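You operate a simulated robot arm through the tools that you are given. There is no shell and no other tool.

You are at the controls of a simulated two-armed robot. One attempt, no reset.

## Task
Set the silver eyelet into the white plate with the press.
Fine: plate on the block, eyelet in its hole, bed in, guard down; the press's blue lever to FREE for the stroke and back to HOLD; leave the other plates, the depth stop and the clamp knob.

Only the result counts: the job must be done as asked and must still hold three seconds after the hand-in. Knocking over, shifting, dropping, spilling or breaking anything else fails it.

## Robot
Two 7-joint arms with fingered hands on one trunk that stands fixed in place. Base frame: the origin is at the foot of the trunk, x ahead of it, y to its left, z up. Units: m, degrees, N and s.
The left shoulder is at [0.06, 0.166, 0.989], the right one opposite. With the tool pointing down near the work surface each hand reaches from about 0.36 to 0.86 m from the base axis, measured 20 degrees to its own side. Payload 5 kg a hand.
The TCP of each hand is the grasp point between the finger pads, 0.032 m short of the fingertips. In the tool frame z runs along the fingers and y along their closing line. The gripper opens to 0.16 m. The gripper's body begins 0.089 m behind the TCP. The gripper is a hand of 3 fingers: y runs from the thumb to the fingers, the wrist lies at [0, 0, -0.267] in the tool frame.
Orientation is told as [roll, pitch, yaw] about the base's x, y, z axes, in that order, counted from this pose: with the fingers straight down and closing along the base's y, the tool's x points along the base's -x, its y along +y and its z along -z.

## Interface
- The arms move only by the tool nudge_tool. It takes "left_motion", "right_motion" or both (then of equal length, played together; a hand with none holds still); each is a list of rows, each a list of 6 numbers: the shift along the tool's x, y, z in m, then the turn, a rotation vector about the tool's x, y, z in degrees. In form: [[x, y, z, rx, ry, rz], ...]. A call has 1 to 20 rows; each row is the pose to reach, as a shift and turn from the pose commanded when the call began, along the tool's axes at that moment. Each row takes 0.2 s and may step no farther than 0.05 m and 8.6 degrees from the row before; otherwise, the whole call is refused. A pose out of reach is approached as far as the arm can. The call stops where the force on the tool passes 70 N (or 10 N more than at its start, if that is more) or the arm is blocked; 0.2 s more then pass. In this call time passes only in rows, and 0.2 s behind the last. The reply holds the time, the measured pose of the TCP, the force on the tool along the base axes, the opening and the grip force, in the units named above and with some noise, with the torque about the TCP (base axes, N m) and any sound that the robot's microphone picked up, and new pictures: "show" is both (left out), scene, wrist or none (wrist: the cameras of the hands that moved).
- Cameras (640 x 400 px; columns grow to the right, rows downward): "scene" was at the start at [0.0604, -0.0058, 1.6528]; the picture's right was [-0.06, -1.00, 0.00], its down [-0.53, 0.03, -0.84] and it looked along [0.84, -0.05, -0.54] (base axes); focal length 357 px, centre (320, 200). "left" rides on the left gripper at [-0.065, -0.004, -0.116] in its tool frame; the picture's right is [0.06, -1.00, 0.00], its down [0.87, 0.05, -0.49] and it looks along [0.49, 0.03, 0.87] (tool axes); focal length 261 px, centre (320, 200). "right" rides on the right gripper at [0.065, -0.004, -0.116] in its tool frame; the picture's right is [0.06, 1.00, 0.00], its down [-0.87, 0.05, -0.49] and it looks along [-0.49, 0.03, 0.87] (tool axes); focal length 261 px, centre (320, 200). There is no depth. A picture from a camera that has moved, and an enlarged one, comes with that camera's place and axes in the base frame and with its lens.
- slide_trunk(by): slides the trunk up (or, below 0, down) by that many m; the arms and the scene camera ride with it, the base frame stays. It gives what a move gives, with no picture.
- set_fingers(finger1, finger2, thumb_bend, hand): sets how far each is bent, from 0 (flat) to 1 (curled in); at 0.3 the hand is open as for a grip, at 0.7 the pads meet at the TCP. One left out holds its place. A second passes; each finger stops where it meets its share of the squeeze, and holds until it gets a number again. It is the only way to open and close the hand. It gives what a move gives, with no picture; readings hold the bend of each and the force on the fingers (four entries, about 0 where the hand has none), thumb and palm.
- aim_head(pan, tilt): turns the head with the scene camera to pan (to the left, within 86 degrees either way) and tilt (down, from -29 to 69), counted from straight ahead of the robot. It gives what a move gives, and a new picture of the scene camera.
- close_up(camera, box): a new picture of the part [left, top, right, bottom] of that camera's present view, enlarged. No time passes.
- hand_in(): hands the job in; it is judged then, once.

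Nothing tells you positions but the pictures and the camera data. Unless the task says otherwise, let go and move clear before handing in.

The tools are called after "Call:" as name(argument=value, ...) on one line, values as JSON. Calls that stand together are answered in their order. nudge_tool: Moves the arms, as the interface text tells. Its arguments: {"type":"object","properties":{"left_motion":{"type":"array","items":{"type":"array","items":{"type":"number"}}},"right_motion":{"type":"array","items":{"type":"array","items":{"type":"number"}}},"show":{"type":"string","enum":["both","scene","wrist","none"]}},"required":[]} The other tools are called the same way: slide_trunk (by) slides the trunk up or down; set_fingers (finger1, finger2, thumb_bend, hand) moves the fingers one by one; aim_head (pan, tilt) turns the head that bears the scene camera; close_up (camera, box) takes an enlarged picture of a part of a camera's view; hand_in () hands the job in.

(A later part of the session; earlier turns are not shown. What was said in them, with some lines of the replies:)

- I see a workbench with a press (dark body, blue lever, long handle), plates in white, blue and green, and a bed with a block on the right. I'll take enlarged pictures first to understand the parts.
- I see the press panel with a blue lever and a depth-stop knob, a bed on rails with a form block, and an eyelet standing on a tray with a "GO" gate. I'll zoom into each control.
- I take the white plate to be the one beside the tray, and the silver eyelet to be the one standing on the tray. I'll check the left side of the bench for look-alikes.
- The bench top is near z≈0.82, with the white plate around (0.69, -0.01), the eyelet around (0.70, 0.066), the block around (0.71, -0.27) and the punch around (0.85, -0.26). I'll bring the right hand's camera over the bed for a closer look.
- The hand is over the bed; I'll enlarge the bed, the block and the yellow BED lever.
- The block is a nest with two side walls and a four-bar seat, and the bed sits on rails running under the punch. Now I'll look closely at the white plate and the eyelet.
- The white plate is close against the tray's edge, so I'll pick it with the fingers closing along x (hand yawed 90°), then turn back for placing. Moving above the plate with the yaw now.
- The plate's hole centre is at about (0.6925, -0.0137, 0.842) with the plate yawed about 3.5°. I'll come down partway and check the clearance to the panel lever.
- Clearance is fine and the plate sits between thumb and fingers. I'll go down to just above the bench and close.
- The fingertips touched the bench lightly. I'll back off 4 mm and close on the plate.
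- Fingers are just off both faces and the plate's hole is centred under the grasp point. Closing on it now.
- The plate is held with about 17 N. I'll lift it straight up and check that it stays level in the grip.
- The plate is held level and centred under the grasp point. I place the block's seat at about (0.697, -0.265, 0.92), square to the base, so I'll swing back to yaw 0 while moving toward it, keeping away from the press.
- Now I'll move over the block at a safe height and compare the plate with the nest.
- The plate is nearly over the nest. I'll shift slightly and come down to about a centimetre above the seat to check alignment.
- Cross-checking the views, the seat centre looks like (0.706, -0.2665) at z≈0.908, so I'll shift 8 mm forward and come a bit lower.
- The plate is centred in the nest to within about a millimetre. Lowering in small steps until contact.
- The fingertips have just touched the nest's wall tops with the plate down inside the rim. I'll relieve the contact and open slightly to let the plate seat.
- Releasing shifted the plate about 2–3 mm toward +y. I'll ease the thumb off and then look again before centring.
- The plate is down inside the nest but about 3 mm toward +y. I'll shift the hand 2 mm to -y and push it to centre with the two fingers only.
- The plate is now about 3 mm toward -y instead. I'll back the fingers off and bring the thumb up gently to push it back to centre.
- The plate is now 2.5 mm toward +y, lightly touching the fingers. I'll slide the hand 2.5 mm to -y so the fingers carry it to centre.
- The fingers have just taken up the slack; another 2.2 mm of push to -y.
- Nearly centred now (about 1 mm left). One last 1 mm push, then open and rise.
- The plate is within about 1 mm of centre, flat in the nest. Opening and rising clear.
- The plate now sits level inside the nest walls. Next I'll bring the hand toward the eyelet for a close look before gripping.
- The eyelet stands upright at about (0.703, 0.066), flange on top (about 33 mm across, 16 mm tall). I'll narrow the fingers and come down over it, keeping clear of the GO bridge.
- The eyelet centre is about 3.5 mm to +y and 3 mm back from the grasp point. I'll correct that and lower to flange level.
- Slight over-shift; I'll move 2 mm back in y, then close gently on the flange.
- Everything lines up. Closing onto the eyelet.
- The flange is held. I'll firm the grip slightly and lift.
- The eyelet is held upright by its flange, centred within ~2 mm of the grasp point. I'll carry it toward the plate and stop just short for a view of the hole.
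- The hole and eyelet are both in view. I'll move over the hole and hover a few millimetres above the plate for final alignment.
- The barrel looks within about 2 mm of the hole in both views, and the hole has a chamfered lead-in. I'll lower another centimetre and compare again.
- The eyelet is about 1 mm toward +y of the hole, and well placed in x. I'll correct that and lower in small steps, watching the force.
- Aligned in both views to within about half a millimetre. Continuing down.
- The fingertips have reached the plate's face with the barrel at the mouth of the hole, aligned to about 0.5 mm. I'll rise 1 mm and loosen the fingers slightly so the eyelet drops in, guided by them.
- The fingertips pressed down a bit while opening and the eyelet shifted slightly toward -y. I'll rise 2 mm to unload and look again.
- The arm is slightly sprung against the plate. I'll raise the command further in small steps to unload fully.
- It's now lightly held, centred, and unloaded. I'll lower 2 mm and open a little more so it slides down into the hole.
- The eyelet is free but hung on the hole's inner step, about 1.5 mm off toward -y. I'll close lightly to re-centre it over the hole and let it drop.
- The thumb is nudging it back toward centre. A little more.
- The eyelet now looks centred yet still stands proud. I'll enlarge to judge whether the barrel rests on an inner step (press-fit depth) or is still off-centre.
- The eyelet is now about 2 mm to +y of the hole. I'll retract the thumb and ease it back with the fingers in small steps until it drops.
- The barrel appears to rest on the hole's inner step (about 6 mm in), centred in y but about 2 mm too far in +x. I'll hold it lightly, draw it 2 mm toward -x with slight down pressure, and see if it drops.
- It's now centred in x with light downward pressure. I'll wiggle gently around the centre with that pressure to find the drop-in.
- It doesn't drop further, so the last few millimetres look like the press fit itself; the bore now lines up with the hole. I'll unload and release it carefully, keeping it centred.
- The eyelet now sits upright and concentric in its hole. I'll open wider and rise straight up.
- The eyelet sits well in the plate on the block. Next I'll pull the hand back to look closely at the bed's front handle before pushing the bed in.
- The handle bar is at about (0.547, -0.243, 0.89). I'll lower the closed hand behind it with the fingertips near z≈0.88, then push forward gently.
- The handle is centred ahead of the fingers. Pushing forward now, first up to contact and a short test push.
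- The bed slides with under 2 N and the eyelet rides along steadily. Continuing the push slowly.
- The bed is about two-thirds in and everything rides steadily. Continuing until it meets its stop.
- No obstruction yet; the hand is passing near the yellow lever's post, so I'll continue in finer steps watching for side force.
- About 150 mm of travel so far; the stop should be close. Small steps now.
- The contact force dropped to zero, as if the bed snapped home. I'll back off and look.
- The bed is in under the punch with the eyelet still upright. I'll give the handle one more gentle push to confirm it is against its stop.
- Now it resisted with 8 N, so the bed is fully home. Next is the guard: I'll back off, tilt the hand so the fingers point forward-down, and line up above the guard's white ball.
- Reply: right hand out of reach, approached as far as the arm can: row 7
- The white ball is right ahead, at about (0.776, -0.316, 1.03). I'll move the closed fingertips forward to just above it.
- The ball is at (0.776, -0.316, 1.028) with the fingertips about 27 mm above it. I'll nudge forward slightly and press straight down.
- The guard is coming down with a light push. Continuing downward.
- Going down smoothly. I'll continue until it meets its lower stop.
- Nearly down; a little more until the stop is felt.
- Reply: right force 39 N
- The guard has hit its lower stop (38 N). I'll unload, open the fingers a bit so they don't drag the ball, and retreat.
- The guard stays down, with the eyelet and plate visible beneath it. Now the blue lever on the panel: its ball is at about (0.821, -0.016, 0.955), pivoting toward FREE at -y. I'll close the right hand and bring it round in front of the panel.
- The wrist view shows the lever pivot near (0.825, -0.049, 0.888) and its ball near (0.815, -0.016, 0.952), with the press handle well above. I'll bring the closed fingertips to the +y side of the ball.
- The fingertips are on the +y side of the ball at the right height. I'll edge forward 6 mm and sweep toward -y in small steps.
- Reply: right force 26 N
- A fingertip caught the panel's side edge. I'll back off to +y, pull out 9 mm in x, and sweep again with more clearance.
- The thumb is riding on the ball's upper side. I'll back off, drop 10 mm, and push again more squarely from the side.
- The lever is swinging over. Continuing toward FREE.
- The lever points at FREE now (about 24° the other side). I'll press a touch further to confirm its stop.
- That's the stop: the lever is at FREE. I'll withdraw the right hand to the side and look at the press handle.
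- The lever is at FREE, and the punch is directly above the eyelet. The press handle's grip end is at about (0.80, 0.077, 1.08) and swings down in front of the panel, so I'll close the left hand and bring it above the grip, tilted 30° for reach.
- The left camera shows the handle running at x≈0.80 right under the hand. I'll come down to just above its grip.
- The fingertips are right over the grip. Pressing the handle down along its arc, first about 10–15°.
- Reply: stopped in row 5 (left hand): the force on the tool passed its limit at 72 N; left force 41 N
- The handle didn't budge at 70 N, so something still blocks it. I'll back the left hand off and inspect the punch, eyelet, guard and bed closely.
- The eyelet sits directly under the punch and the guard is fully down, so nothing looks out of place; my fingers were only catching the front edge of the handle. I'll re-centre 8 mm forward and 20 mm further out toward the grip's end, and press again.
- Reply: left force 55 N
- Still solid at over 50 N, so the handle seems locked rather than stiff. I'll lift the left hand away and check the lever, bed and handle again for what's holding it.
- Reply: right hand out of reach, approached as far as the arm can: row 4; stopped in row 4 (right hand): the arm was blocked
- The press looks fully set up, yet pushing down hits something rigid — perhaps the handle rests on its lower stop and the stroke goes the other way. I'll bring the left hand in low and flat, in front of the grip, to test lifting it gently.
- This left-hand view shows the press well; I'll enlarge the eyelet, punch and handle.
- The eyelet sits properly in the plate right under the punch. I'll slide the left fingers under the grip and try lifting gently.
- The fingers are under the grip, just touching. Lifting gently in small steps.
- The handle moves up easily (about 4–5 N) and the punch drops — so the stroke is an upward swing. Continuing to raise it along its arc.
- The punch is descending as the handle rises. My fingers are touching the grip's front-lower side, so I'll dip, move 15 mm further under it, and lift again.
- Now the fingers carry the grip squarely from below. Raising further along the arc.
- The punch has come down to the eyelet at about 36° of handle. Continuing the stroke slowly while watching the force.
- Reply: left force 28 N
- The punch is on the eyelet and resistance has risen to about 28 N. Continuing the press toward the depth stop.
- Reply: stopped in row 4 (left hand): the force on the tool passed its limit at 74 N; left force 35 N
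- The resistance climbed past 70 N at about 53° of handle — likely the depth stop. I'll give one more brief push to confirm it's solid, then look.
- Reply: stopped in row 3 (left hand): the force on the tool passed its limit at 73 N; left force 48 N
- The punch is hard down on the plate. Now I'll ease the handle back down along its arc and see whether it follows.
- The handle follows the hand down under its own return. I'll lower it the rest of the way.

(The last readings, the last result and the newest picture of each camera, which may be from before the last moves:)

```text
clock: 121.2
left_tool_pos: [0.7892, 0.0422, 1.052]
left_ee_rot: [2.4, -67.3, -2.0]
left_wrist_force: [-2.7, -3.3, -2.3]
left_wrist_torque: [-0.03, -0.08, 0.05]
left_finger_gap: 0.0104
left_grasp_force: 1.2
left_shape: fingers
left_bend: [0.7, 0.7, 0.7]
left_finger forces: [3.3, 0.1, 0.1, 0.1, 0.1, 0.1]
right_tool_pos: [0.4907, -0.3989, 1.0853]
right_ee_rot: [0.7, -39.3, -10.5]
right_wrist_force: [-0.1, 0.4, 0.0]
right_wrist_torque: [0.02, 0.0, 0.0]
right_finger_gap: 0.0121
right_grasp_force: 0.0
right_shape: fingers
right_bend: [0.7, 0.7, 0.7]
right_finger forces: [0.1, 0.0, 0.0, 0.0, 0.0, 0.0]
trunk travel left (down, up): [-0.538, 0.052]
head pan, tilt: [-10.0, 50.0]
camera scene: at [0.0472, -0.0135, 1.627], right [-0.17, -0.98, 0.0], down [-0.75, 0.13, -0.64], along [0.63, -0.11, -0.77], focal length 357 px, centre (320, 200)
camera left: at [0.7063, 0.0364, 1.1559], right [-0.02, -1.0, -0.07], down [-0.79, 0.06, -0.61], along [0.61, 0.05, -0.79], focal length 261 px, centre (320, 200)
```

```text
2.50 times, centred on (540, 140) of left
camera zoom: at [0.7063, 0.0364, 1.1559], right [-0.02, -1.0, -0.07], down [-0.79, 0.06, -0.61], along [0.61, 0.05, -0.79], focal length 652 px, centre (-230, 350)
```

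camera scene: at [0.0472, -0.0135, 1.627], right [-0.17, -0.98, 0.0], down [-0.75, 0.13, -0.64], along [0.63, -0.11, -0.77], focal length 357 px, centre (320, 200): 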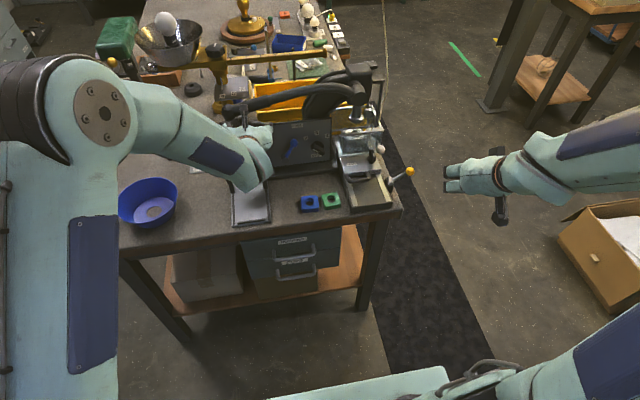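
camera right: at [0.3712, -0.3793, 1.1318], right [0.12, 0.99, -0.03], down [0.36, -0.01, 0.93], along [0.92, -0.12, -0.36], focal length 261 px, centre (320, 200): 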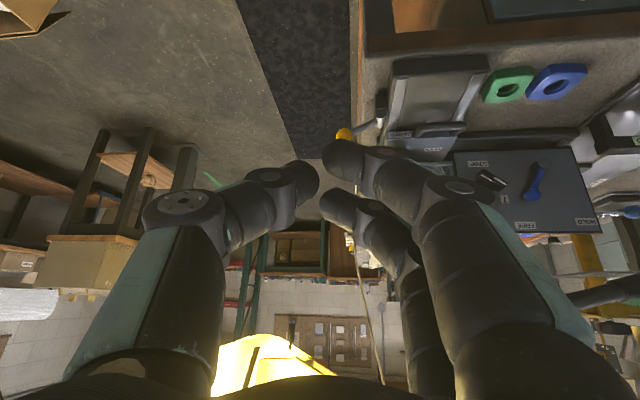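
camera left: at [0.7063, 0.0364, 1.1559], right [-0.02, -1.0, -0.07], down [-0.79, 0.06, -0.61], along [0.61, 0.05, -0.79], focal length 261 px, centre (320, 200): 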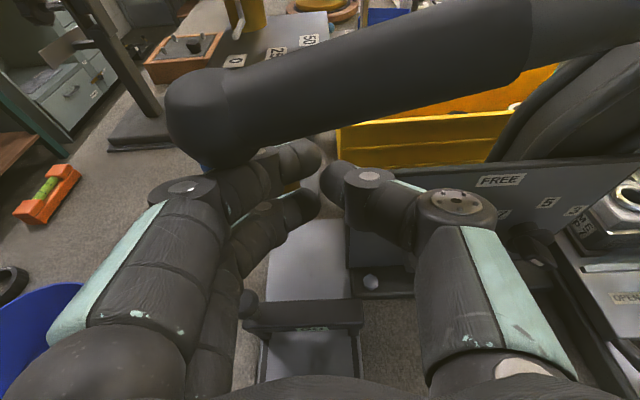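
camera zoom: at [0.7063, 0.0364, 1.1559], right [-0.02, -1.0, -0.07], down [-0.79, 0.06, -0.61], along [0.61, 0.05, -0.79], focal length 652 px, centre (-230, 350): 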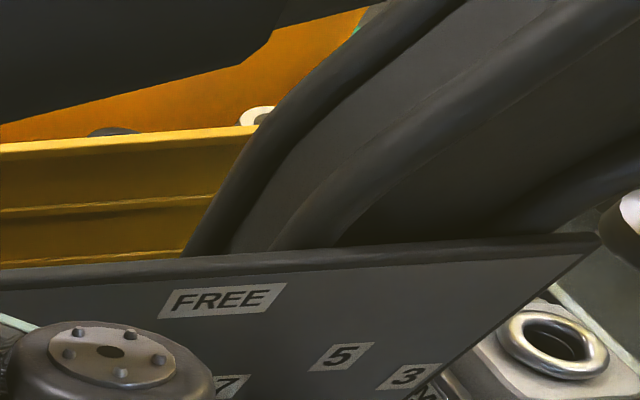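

The eyelet's flange is now flush on the plate — it's set, and the punch and handle are back at rest. I'll withdraw the left hand clear of the handle.

Call:
nudge_tool(left_motion=[[0.0074, 0, 0.0031, 0, 0, 0], [0.0228, 0, -0.0338, 0, 0, 0], [0.0383, 0.01, -0.0707, 0, 0, 0], [0.0537, 0.03, -0.1076, 0, 0, 0], [0.063, 0.055, -0.14, 0, 0, 0], [0.0569, 0.085, -0.175, 0, 0, 0]], show="both")

Call:
close_up(camera="scene", box=[190, 60, 400, 200])

Call:
close_up(camera="scene", box=[340, 105, 385, 145])

```text
clock: 122.6
left_tool_pos: [0.6065, 0.1253, 1.0673]
left_ee_rot: [2.3, -67.4, -2.0]
left_wrist_force: [1.0, -0.2, 0.4]
left_wrist_torque: [0.02, 0.0, 0.0]
left_finger_gap: 0.0121
left_grasp_force: 0.0
left_shape: fingers
left_bend: [0.7, 0.7, 0.7]
left_finger forces: [0.0, 0.0, 0.1, 0.0, 0.0, 0.1]
right_tool_pos: [0.4906, -0.398, 1.0842]
right_ee_rot: [0.6, -39.5, -10.5]
right_wrist_force: [0.4, 0.2, -1.1]
right_wrist_torque: [-0.02, 0.01, -0.01]
right_finger_gap: 0.0122
right_grasp_force: 0.1
right_shape: fingers
right_bend: [0.7, 0.7, 0.7]
right_finger forces: [0.0, 0.0, 0.0, 0.0, 0.0, 0.1]
trunk travel left (down, up): [-0.538, 0.052]
head pan, tilt: [-10.0, 50.0]
camera scene: at [0.0456, -0.012, 1.6271], right [-0.17, -0.98, 0.0], down [-0.75, 0.13, -0.64], along [0.63, -0.11, -0.77], focal length 357 px, centre (320, 200)
camera left: at [0.5229, 0.1191, 1.171], right [-0.02, -1.0, -0.07], down [-0.79, 0.06, -0.61], along [0.62, 0.05, -0.79], focal length 261 px, centre (320, 200)
```

scene: 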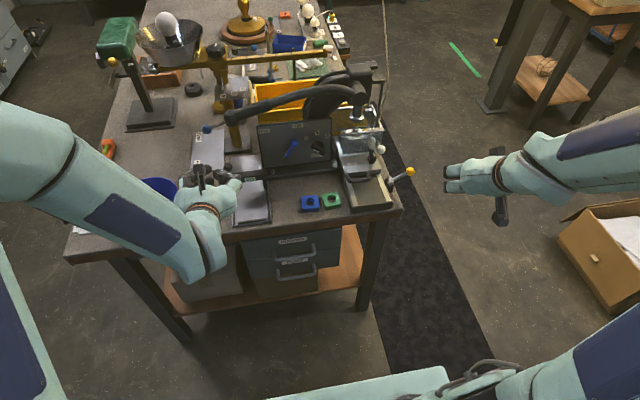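
left: 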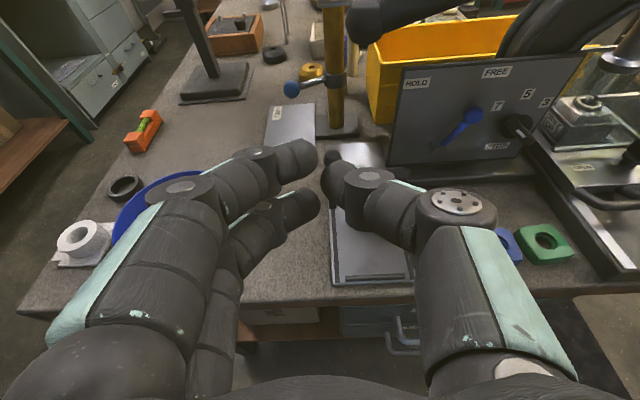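

```text
2.86 times, centred on (295, 130) of scene
camera zoom: at [0.0456, -0.012, 1.6271], right [-0.17, -0.98, 0.0], down [-0.75, 0.13, -0.64], along [0.63, -0.11, -0.77], focal length 1019 px, centre (391, 400)
```

zoom: 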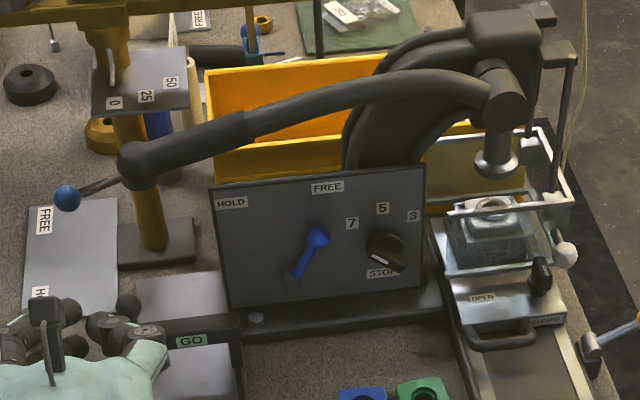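

```text
10.00 times, centred on (362, 125) of scene
camera zoom: at [0.0456, -0.012, 1.6271], right [-0.17, -0.98, 0.0], down [-0.75, 0.13, -0.64], along [0.63, -0.11, -0.77], focal length 3566 px, centre (-105, 950)
```

zoom: 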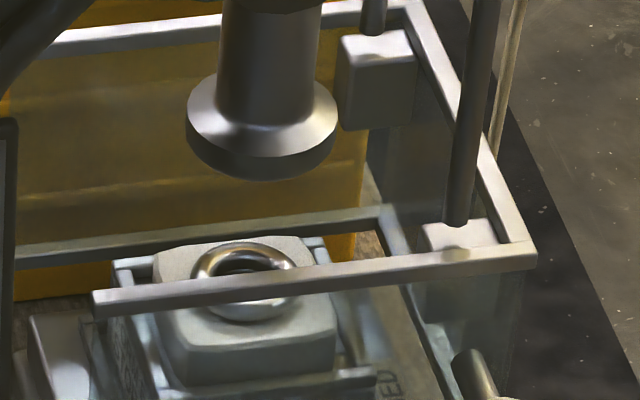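

The eyelet is flush and the handle is back at rest. Last control: the blue lever back to HOLD. I'll open the left hand enough to straddle the lever's ball so the thumb can push it toward +y, and bring it in front of the panel.

Call:
set_fingers(hand="left", finger1=0.59, finger2=0.59, thumb_bend=0.59)

Call:
nudge_tool(left_motion=[[0.0135, -0.04, 0.02, 0, 0, 0], [0.027, -0.08, 0.04, 0, 0, 0], [0.0405, -0.12, 0.06, 0, 0, 0], [0.054, -0.16, 0.08, 0, 0, 0], [0.0673, -0.197, 0.0984, 0, 0, 0]], show="wrist")

Call:
close_up(camera="left", box=[220, 40, 460, 220])

```text
clock: 123.6
left_tool_pos: [0.6083, 0.1246, 1.0647]
left_ee_rot: [2.5, -67.3, -2.1]
left_wrist_force: [-0.8, -0.4, 0.3]
left_wrist_torque: [-0.05, -0.01, 0.01]
left_finger_gap: 0.0506
left_grasp_force: 0.1
left_shape: fingers
left_bend: [0.59, 0.59, 0.59]
left_finger forces: [0.1, 0.0, 0.1, 0.0, 0.0, 0.0]
right_tool_pos: [0.4913, -0.3992, 1.0837]
right_ee_rot: [0.6, -39.5, -10.5]
right_wrist_force: [-0.8, 0.0, 0.6]
right_wrist_torque: [-0.04, -0.03, 0.01]
right_finger_gap: 0.0121
right_grasp_force: 0.1
right_shape: fingers
right_bend: [0.7, 0.7, 0.7]
right_finger forces: [0.1, 0.0, 0.0, 0.0, 0.0, 0.0]
trunk travel left (down, up): [-0.538, 0.052]
head pan, tilt: [-10.0, 50.0]
```

```text
clock: 124.8
left_tool_pos: [0.6719, -0.0654, 0.9614]
left_ee_rot: [2.8, -67.2, -2.1]
left_wrist_force: [0.0, 0.2, -0.5]
left_wrist_torque: [0.03, 0.0, 0.03]
left_finger_gap: 0.0512
left_grasp_force: 0.1
left_shape: fingers
left_bend: [0.59, 0.59, 0.59]
left_finger forces: [0.1, 0.1, 0.0, 0.1, 0.0, 0.0]
right_tool_pos: [0.4926, -0.3995, 1.0835]
right_ee_rot: [0.7, -39.4, -10.5]
right_wrist_force: [0.4, -0.1, 0.1]
right_wrist_torque: [0.02, 0.0, 0.01]
right_finger_gap: 0.0121
right_grasp_force: 0.0
right_shape: fingers
right_bend: [0.7, 0.7, 0.7]
right_finger forces: [0.1, 0.0, 0.0, 0.0, 0.0, 0.0]
trunk travel left (down, up): [-0.538, 0.052]
head pan, tilt: [-10.0, 50.0]
camera left: at [0.5893, -0.0726, 1.068], right [-0.02, -1.0, -0.07], down [-0.79, 0.06, -0.61], along [0.61, 0.05, -0.79], focal length 261 px, centre (320, 200)
```

left: 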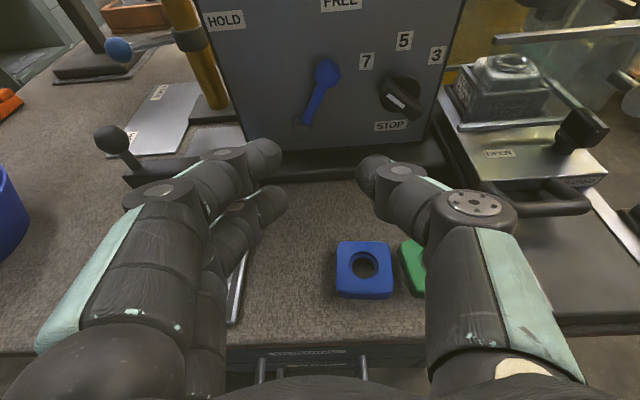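

```text
2.22 times, centred on (340, 130) of left
camera zoom: at [0.5893, -0.0726, 1.068], right [-0.02, -1.0, -0.07], down [-0.79, 0.06, -0.61], along [0.61, 0.05, -0.79], focal length 579 px, centre (276, 356)
```

zoom: 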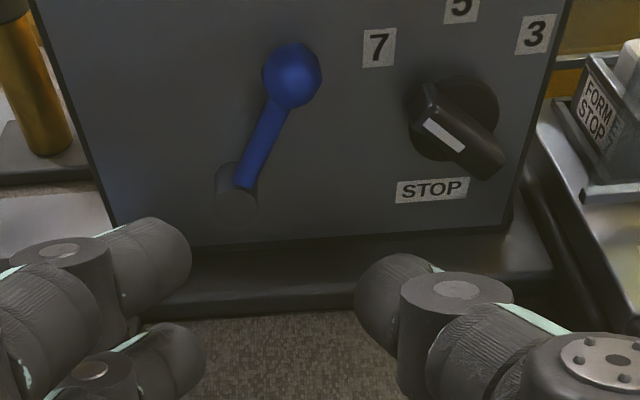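

The ball sits between the fingers and thumb, with room beside the stop knob. Advancing most of the way and checking.

Call:
nudge_tool(left_motion=[[-0.0143, -0.003, 0.0332, 0, 0, 0], [-0.0286, -0.006, 0.0664, 0, 0, 0], [-0.038, -0.0088, 0.088, 0, 0, 0]], show="wrist")

Call:
close_up(camera="left", box=[220, 60, 460, 240])

```text
clock: 125.6
left_tool_pos: [0.7669, -0.0738, 0.966]
left_ee_rot: [2.5, -67.3, -2.1]
left_wrist_force: [0.8, 1.5, -0.2]
left_wrist_torque: [0.02, 0.02, 0.01]
left_finger_gap: 0.0509
left_grasp_force: 0.0
left_shape: fingers
left_bend: [0.59, 0.59, 0.59]
left_finger forces: [0.1, 0.0, 0.0, 0.1, 0.1, 0.0]
right_tool_pos: [0.4921, -0.3997, 1.0839]
right_ee_rot: [0.7, -39.5, -10.6]
right_wrist_force: [0.6, 0.3, 0.4]
right_wrist_torque: [0.01, -0.03, 0.0]
right_finger_gap: 0.0121
right_grasp_force: 0.1
right_shape: fingers
right_bend: [0.7, 0.7, 0.7]
right_finger forces: [0.0, 0.0, 0.0, 0.0, 0.0, 0.0]
trunk travel left (down, up): [-0.538, 0.052]
head pan, tilt: [-10.0, 50.0]
camera left: at [0.6822, -0.0813, 1.0709], right [-0.02, -1.0, -0.07], down [-0.79, 0.06, -0.61], along [0.61, 0.05, -0.79], focal length 261 px, centre (320, 200)
```

left: 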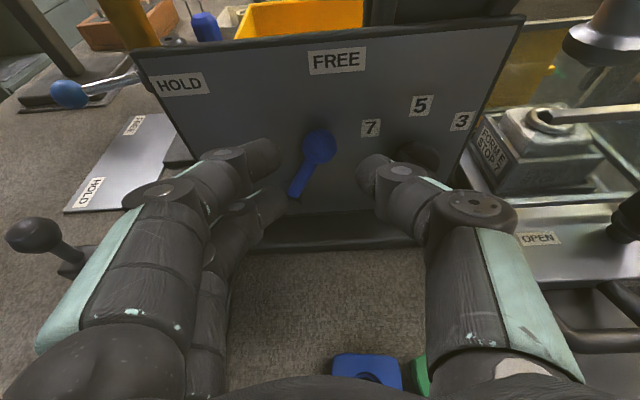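

```text
2.22 times, centred on (340, 150) of left
camera zoom: at [0.6822, -0.0813, 1.0709], right [-0.02, -1.0, -0.07], down [-0.79, 0.06, -0.61], along [0.61, 0.05, -0.79], focal length 579 px, centre (276, 311)
```

zoom: 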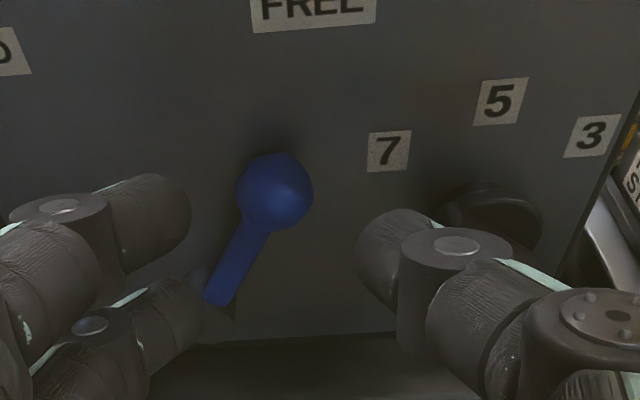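

Thumb is between ball and knob with a few millimetres each side. I'll shift 3 mm toward the ball and advance the last 2 cm, watching force.

Call:
nudge_tool(left_motion=[[-0.003, 0.003, 0.007, 0, 0, 0], [-0.006, 0.003, 0.014, 0, 0, 0], [-0.0085, 0.003, 0.0203, 0, 0, 0]], show="none")

Call:
close_up(camera="left", box=[220, 60, 460, 240])

```text
clock: 126.4
left_tool_pos: [0.7878, -0.0728, 0.9659]
left_ee_rot: [2.5, -67.3, -1.9]
left_wrist_force: [-0.1, -0.2, -0.5]
left_wrist_torque: [-0.03, 0.03, -0.01]
left_finger_gap: 0.0507
left_grasp_force: 0.0
left_shape: fingers
left_bend: [0.59, 0.59, 0.59]
left_finger forces: [0.1, 0.0, 0.0, 0.1, 0.1, 0.0]
right_tool_pos: [0.4916, -0.3999, 1.084]
right_ee_rot: [0.6, -39.5, -10.5]
right_wrist_force: [0.2, 0.4, -0.3]
right_wrist_torque: [0.01, -0.05, 0.04]
right_finger_gap: 0.0124
right_grasp_force: 0.1
right_shape: fingers
right_bend: [0.7, 0.7, 0.7]
right_finger forces: [0.0, 0.0, 0.1, 0.0, 0.0, 0.1]
trunk travel left (down, up): [-0.538, 0.052]
head pan, tilt: [-10.0, 50.0]
```

```text
2.22 times, centred on (340, 150) of left
camera zoom: at [0.7047, -0.0786, 1.0709], right [-0.02, -1.0, -0.07], down [-0.79, 0.06, -0.61], along [0.61, 0.05, -0.79], focal length 579 px, centre (276, 311)
```

zoom: 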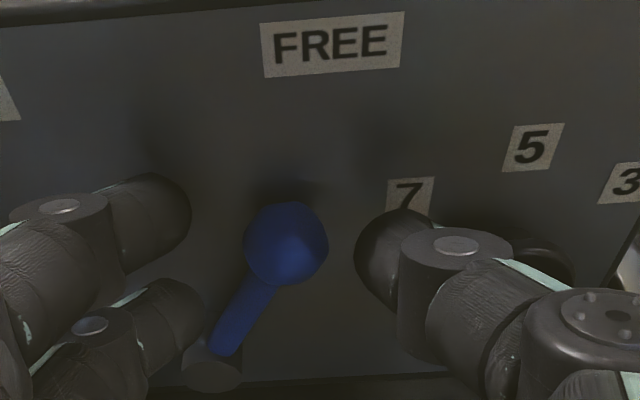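

Sweeping toward +y now to swing the lever back to HOLD.

Call:
nudge_tool(left_motion=[[0, 0.007, 0, 0, 0, 0], [0, 0.014, 0, 0, 0, 0], [0, 0.021, 0, 0, 0, 0], [0, 0.028, 0, 0, 0, 0], [0, 0.035, 0, 0, 0, 0], [0, 0.042, 0, 0, 0, 0], [0, 0.048, 0, 0, 0, 0], [0, 0.054, 0, 0, 0, 0], [0, 0.06, 0, 0, 0, 0]], show="wrist")

Call:
close_up(camera="left", box=[220, 60, 460, 240])

```text
clock: 128.4
left_tool_pos: [0.7891, -0.0141, 0.9669]
left_ee_rot: [2.5, -67.3, -2.1]
left_wrist_force: [-0.2, 0.0, 0.1]
left_wrist_torque: [0.0, 0.02, 0.03]
left_finger_gap: 0.0516
left_grasp_force: 0.0
left_shape: fingers
left_bend: [0.59, 0.59, 0.59]
left_finger forces: [0.1, 0.0, 0.0, 0.0, 0.0, 0.1]
right_tool_pos: [0.4913, -0.4001, 1.0845]
right_ee_rot: [0.7, -39.5, -10.5]
right_wrist_force: [1.1, -0.4, -0.4]
right_wrist_torque: [-0.01, 0.02, -0.03]
right_finger_gap: 0.0123
right_grasp_force: 0.1
right_shape: fingers
right_bend: [0.7, 0.7, 0.7]
right_finger forces: [0.0, 0.0, 0.0, 0.1, 0.1, 0.0]
trunk travel left (down, up): [-0.538, 0.052]
head pan, tilt: [-10.0, 50.0]
camera left: at [0.7059, -0.0192, 1.0717], right [-0.02, -1.0, -0.07], down [-0.79, 0.06, -0.61], along [0.61, 0.05, -0.79], focal length 261 px, centre (320, 200)
```

left: 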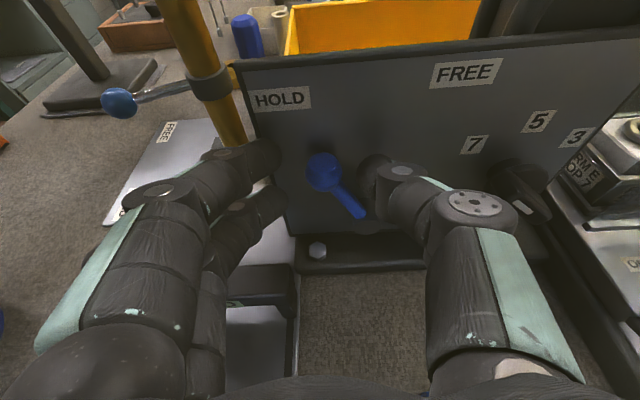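

```text
2.22 times, centred on (340, 150) of left
camera zoom: at [0.7059, -0.0192, 1.0717], right [-0.02, -1.0, -0.07], down [-0.79, 0.06, -0.61], along [0.61, 0.05, -0.79], focal length 579 px, centre (276, 311)
```

zoom: 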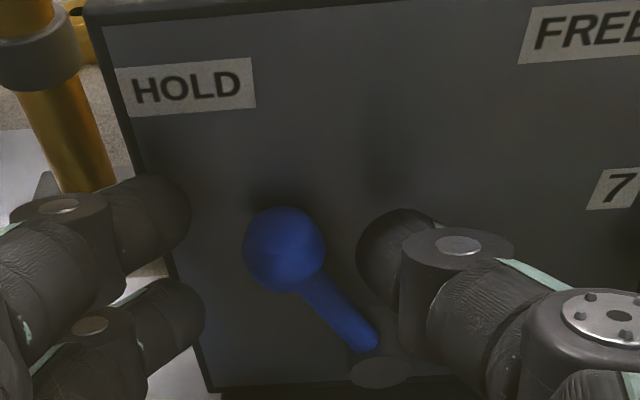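

The lever has flipped over to HOLD. A slight extra push to confirm it's at its stop.

Call:
nudge_tool(left_motion=[[0, 0.005, 0, 0, 0, 0], [0, 0.009, 0, 0, 0, 0], [0, 0.012, 0, 0, 0, 0]], show="none")

Call:
close_up(camera="left", box=[220, 60, 460, 240])

```text
clock: 129.2
left_tool_pos: [0.7892, -0.0029, 0.968]
left_ee_rot: [2.4, -67.3, -2.0]
left_wrist_force: [-0.4, -2.3, 0.0]
left_wrist_torque: [-0.01, 0.01, -0.02]
left_finger_gap: 0.0525
left_grasp_force: 0.5
left_shape: fingers
left_bend: [0.59, 0.59, 0.59]
left_finger forces: [0.0, 0.0, 0.0, 0.0, 1.1, 0.0]
right_tool_pos: [0.4908, -0.3995, 1.0843]
right_ee_rot: [0.6, -39.4, -10.5]
right_wrist_force: [0.2, -0.5, 0.0]
right_wrist_torque: [0.0, 0.02, 0.0]
right_finger_gap: 0.0121
right_grasp_force: 0.0
right_shape: fingers
right_bend: [0.7, 0.7, 0.7]
right_finger forces: [0.1, 0.0, 0.0, 0.0, 0.0, 0.0]
trunk travel left (down, up): [-0.538, 0.052]
head pan, tilt: [-10.0, 50.0]
```

```text
2.22 times, centred on (340, 150) of left
camera zoom: at [0.7055, -0.0081, 1.0724], right [-0.02, -1.0, -0.07], down [-0.79, 0.06, -0.61], along [0.61, 0.05, -0.79], focal length 579 px, centre (276, 311)
```

zoom: 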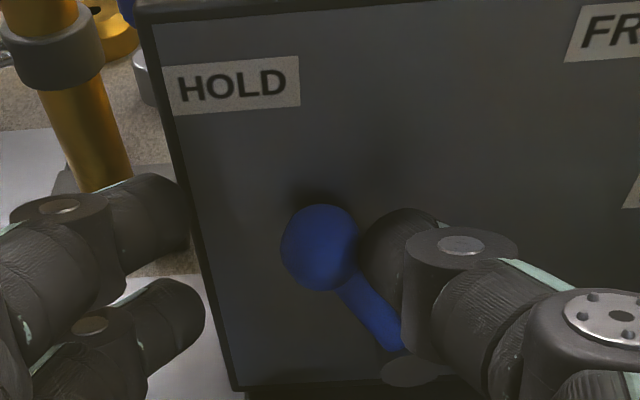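

The lever rests against its HOLD stop. I'll withdraw the left hand clear and do a final check of everything.

Call:
nudge_tool(left_motion=[[0, -0.008, 0, 0, 0, 0], [0.0155, -0.008, -0.0369, 0, 0, 0], [0.031, -0.008, -0.0738, 0, 0, 0], [0.0465, 0.0, -0.1106, 0, 0, 0], [0.03, 0.03, -0.14, 0, 0, 0], [0.01, 0.06, -0.165, 0, 0, 0], [-0.015, 0.1, -0.185, 0, 0, 0], [-0.04, 0.14, -0.2, 0, 0, 0]], show="both")

Call:
close_up(camera="scene", box=[190, 60, 400, 200])

Call:
close_up(camera="scene", box=[335, 105, 395, 165])

Call:
close_up(camera="scene", box=[220, 150, 420, 240])

```text
refused: row 7 steps farther than a row can; nothing moved
```

```text
2.86 times, centred on (295, 130) of scene
camera zoom: at [0.0471, -0.0133, 1.627], right [-0.17, -0.98, 0.0], down [-0.75, 0.13, -0.64], along [0.63, -0.11, -0.77], focal length 1019 px, centre (391, 400)
```

zoom: 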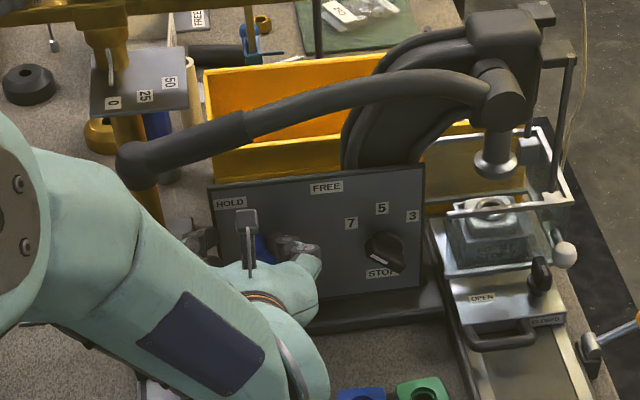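

```text
6.67 times, centred on (365, 135) of scene
camera zoom: at [0.0471, -0.0133, 1.627], right [-0.17, -0.98, 0.0], down [-0.75, 0.13, -0.64], along [0.63, -0.11, -0.77], focal length 2378 px, centre (20, 633)
```

zoom: 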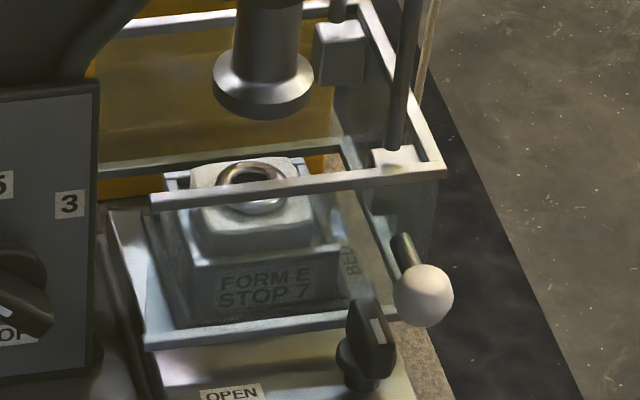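

```text
3.20 times, centred on (320, 195) of scene
camera zoom: at [0.0471, -0.0133, 1.627], right [-0.17, -0.98, 0.0], down [-0.75, 0.13, -0.64], along [0.63, -0.11, -0.77], focal length 1141 px, centre (320, 216)
```

zoom: 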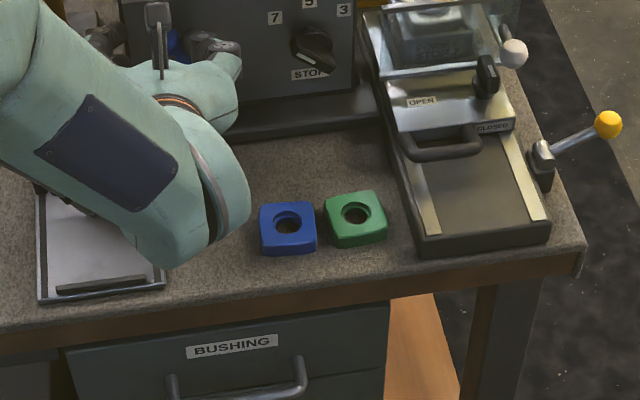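

The eyelet is flush in the white plate, and the blue and green plates, stop knob and clamp knob look untouched. The retreat was refused for step size, so I'll send it again in smaller steps.

Call:
nudge_tool(left_motion=[[0, -0.008, 0, 0, 0, 0], [0.0155, -0.008, -0.0369, 0, 0, 0], [0.031, -0.008, -0.0738, 0, 0, 0], [0.0465, 0.0, -0.1106, 0, 0, 0], [0.035, 0.025, -0.14, 0, 0, 0], [0.02, 0.05, -0.165, 0, 0, 0], [0.0, 0.075, -0.185, 0, 0, 0], [-0.02, 0.105, -0.2, 0, 0, 0], [-0.04, 0.135, -0.21, 0, 0, 0]], show="both")

Call:
close_up(camera="scene", box=[190, 60, 400, 200])

Call:
close_up(camera="scene", box=[245, 105, 345, 180])

```text
clock: 131.2
left_tool_pos: [0.608, 0.1317, 1.0912]
left_ee_rot: [2.3, -67.4, -2.0]
left_wrist_force: [1.3, 0.7, 0.5]
left_wrist_torque: [0.0, -0.03, 0.01]
left_finger_gap: 0.0514
left_grasp_force: 0.1
left_shape: fingers
left_bend: [0.59, 0.59, 0.59]
left_finger forces: [0.0, 0.0, 0.0, 0.1, 0.0, 0.0]
right_tool_pos: [0.4907, -0.3976, 1.0844]
right_ee_rot: [0.6, -39.4, -10.4]
right_wrist_force: [0.0, 0.2, 0.1]
right_wrist_torque: [-0.01, 0.0, -0.01]
right_finger_gap: 0.0119
right_grasp_force: 0.0
right_shape: fingers
right_bend: [0.7, 0.7, 0.7]
right_finger forces: [0.1, 0.0, 0.1, 0.1, 0.0, 0.0]
trunk travel left (down, up): [-0.538, 0.052]
head pan, tilt: [-10.0, 50.0]
camera scene: at [0.0462, -0.0118, 1.6271], right [-0.17, -0.98, 0.0], down [-0.75, 0.13, -0.64], along [0.63, -0.11, -0.77], focal length 357 px, centre (320, 200)
camera left: at [0.5238, 0.1256, 1.1961], right [-0.02, -1.0, -0.07], down [-0.79, 0.06, -0.61], along [0.61, 0.05, -0.79], focal length 261 px, centre (320, 200)
```

scene: 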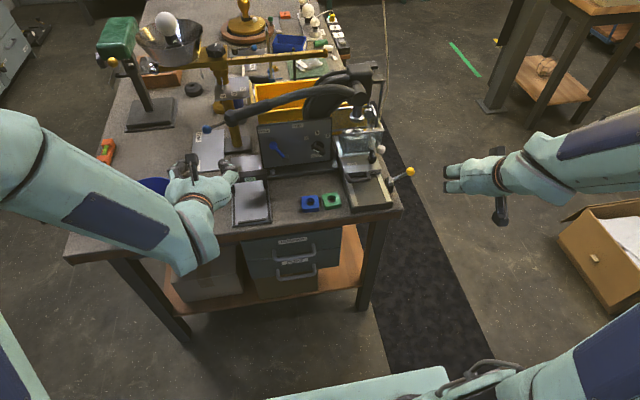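
left: 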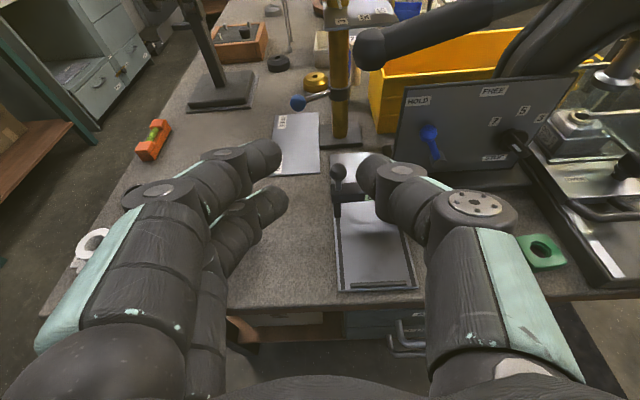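

```text
2.86 times, centred on (295, 130) of scene
camera zoom: at [0.0462, -0.0118, 1.6271], right [-0.17, -0.98, 0.0], down [-0.75, 0.13, -0.64], along [0.63, -0.11, -0.77], focal length 1019 px, centre (391, 400)
```

zoom: 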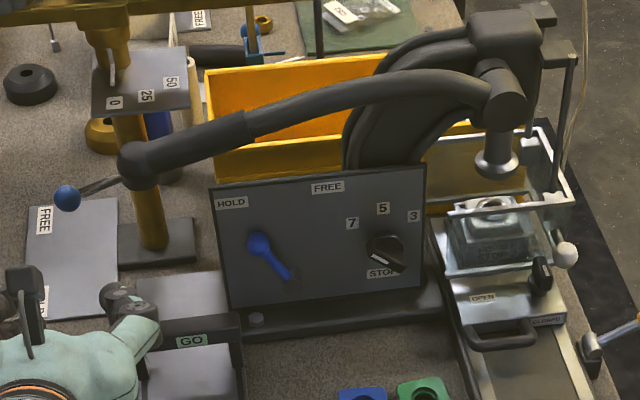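

```text
5.33 times, centred on (295, 142) of scene
camera zoom: at [0.0462, -0.0118, 1.6271], right [-0.17, -0.98, 0.0], down [-0.75, 0.13, -0.64], along [0.63, -0.11, -0.77], focal length 1902 px, centre (453, 507)
```

zoom: 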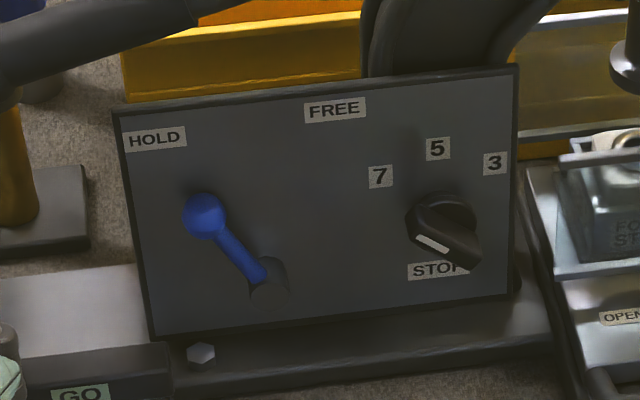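

Lever at HOLD, handle at rest, guard down, bed in. One last close look at the set eyelet from the left hand's camera.

Call:
close_up(camera="left", box=[530, 60, 640, 180])

Call:
close_up(camera="scene", box=[340, 110, 380, 145])

```text
3.33 times, centred on (585, 120) of left
camera zoom: at [0.5238, 0.1256, 1.1961], right [-0.02, -1.0, -0.07], down [-0.79, 0.06, -0.61], along [0.61, 0.05, -0.79], focal length 869 px, centre (-563, 467)
```

zoom: 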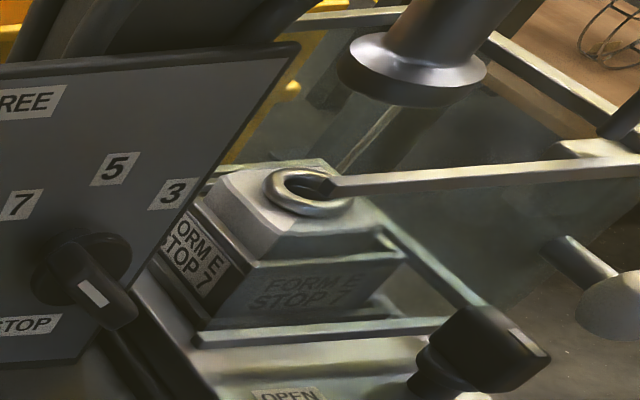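

```text
11.43 times, centred on (360, 128) of scene
camera zoom: at [0.0462, -0.0118, 1.6271], right [-0.17, -0.98, 0.0], down [-0.75, 0.13, -0.64], along [0.63, -0.11, -0.77], focal length 4076 px, centre (-137, 1029)
```

zoom: 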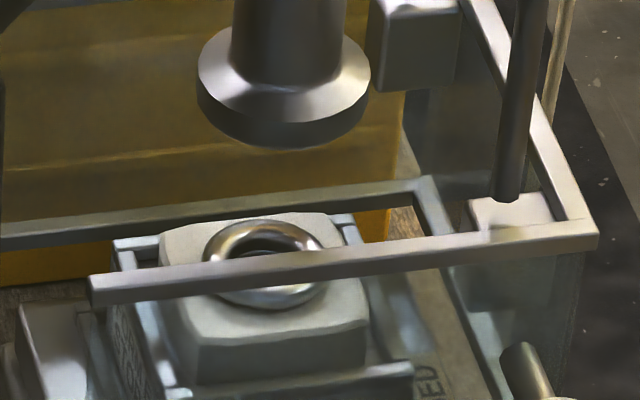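

The eyelet's flange sits flat on the white plate, which is level in its block. Bed in, guard down, lever at HOLD, handle at rest, both hands clear and nothing else disturbed. Handing in.

Call:
hand_in()

```text
The job is handed in.
```

The silver eyelet is pressed into the white plate; its flange sits flat on the plate's top face. I handed the job in without seeing the judge's verdict.

- **Plate and eyelet:** the white plate is level in the block on the bed. The eyelet dropped only partway into the hole by hand; the press stroke seated it.
- **Press state:** the bed is in against its stop and the guard is down. The blue lever is back at HOLD, and the handle and punch returned to rest.
- **Stroke direction:** the handle swings up, not down. Before I found that, I pressed down on it twice, up to about 70 N, and it did not move.
- **Other things touched:** while swinging the blue lever to FREE, one fingertip caught the edge of the press panel (about 25 N). I backed off, and nothing looked shifted.
- **Left alone:** the blue and green plates, the depth stop, the clamp knob and the yellow lever were not touched. Both hands were clear at hand-in.
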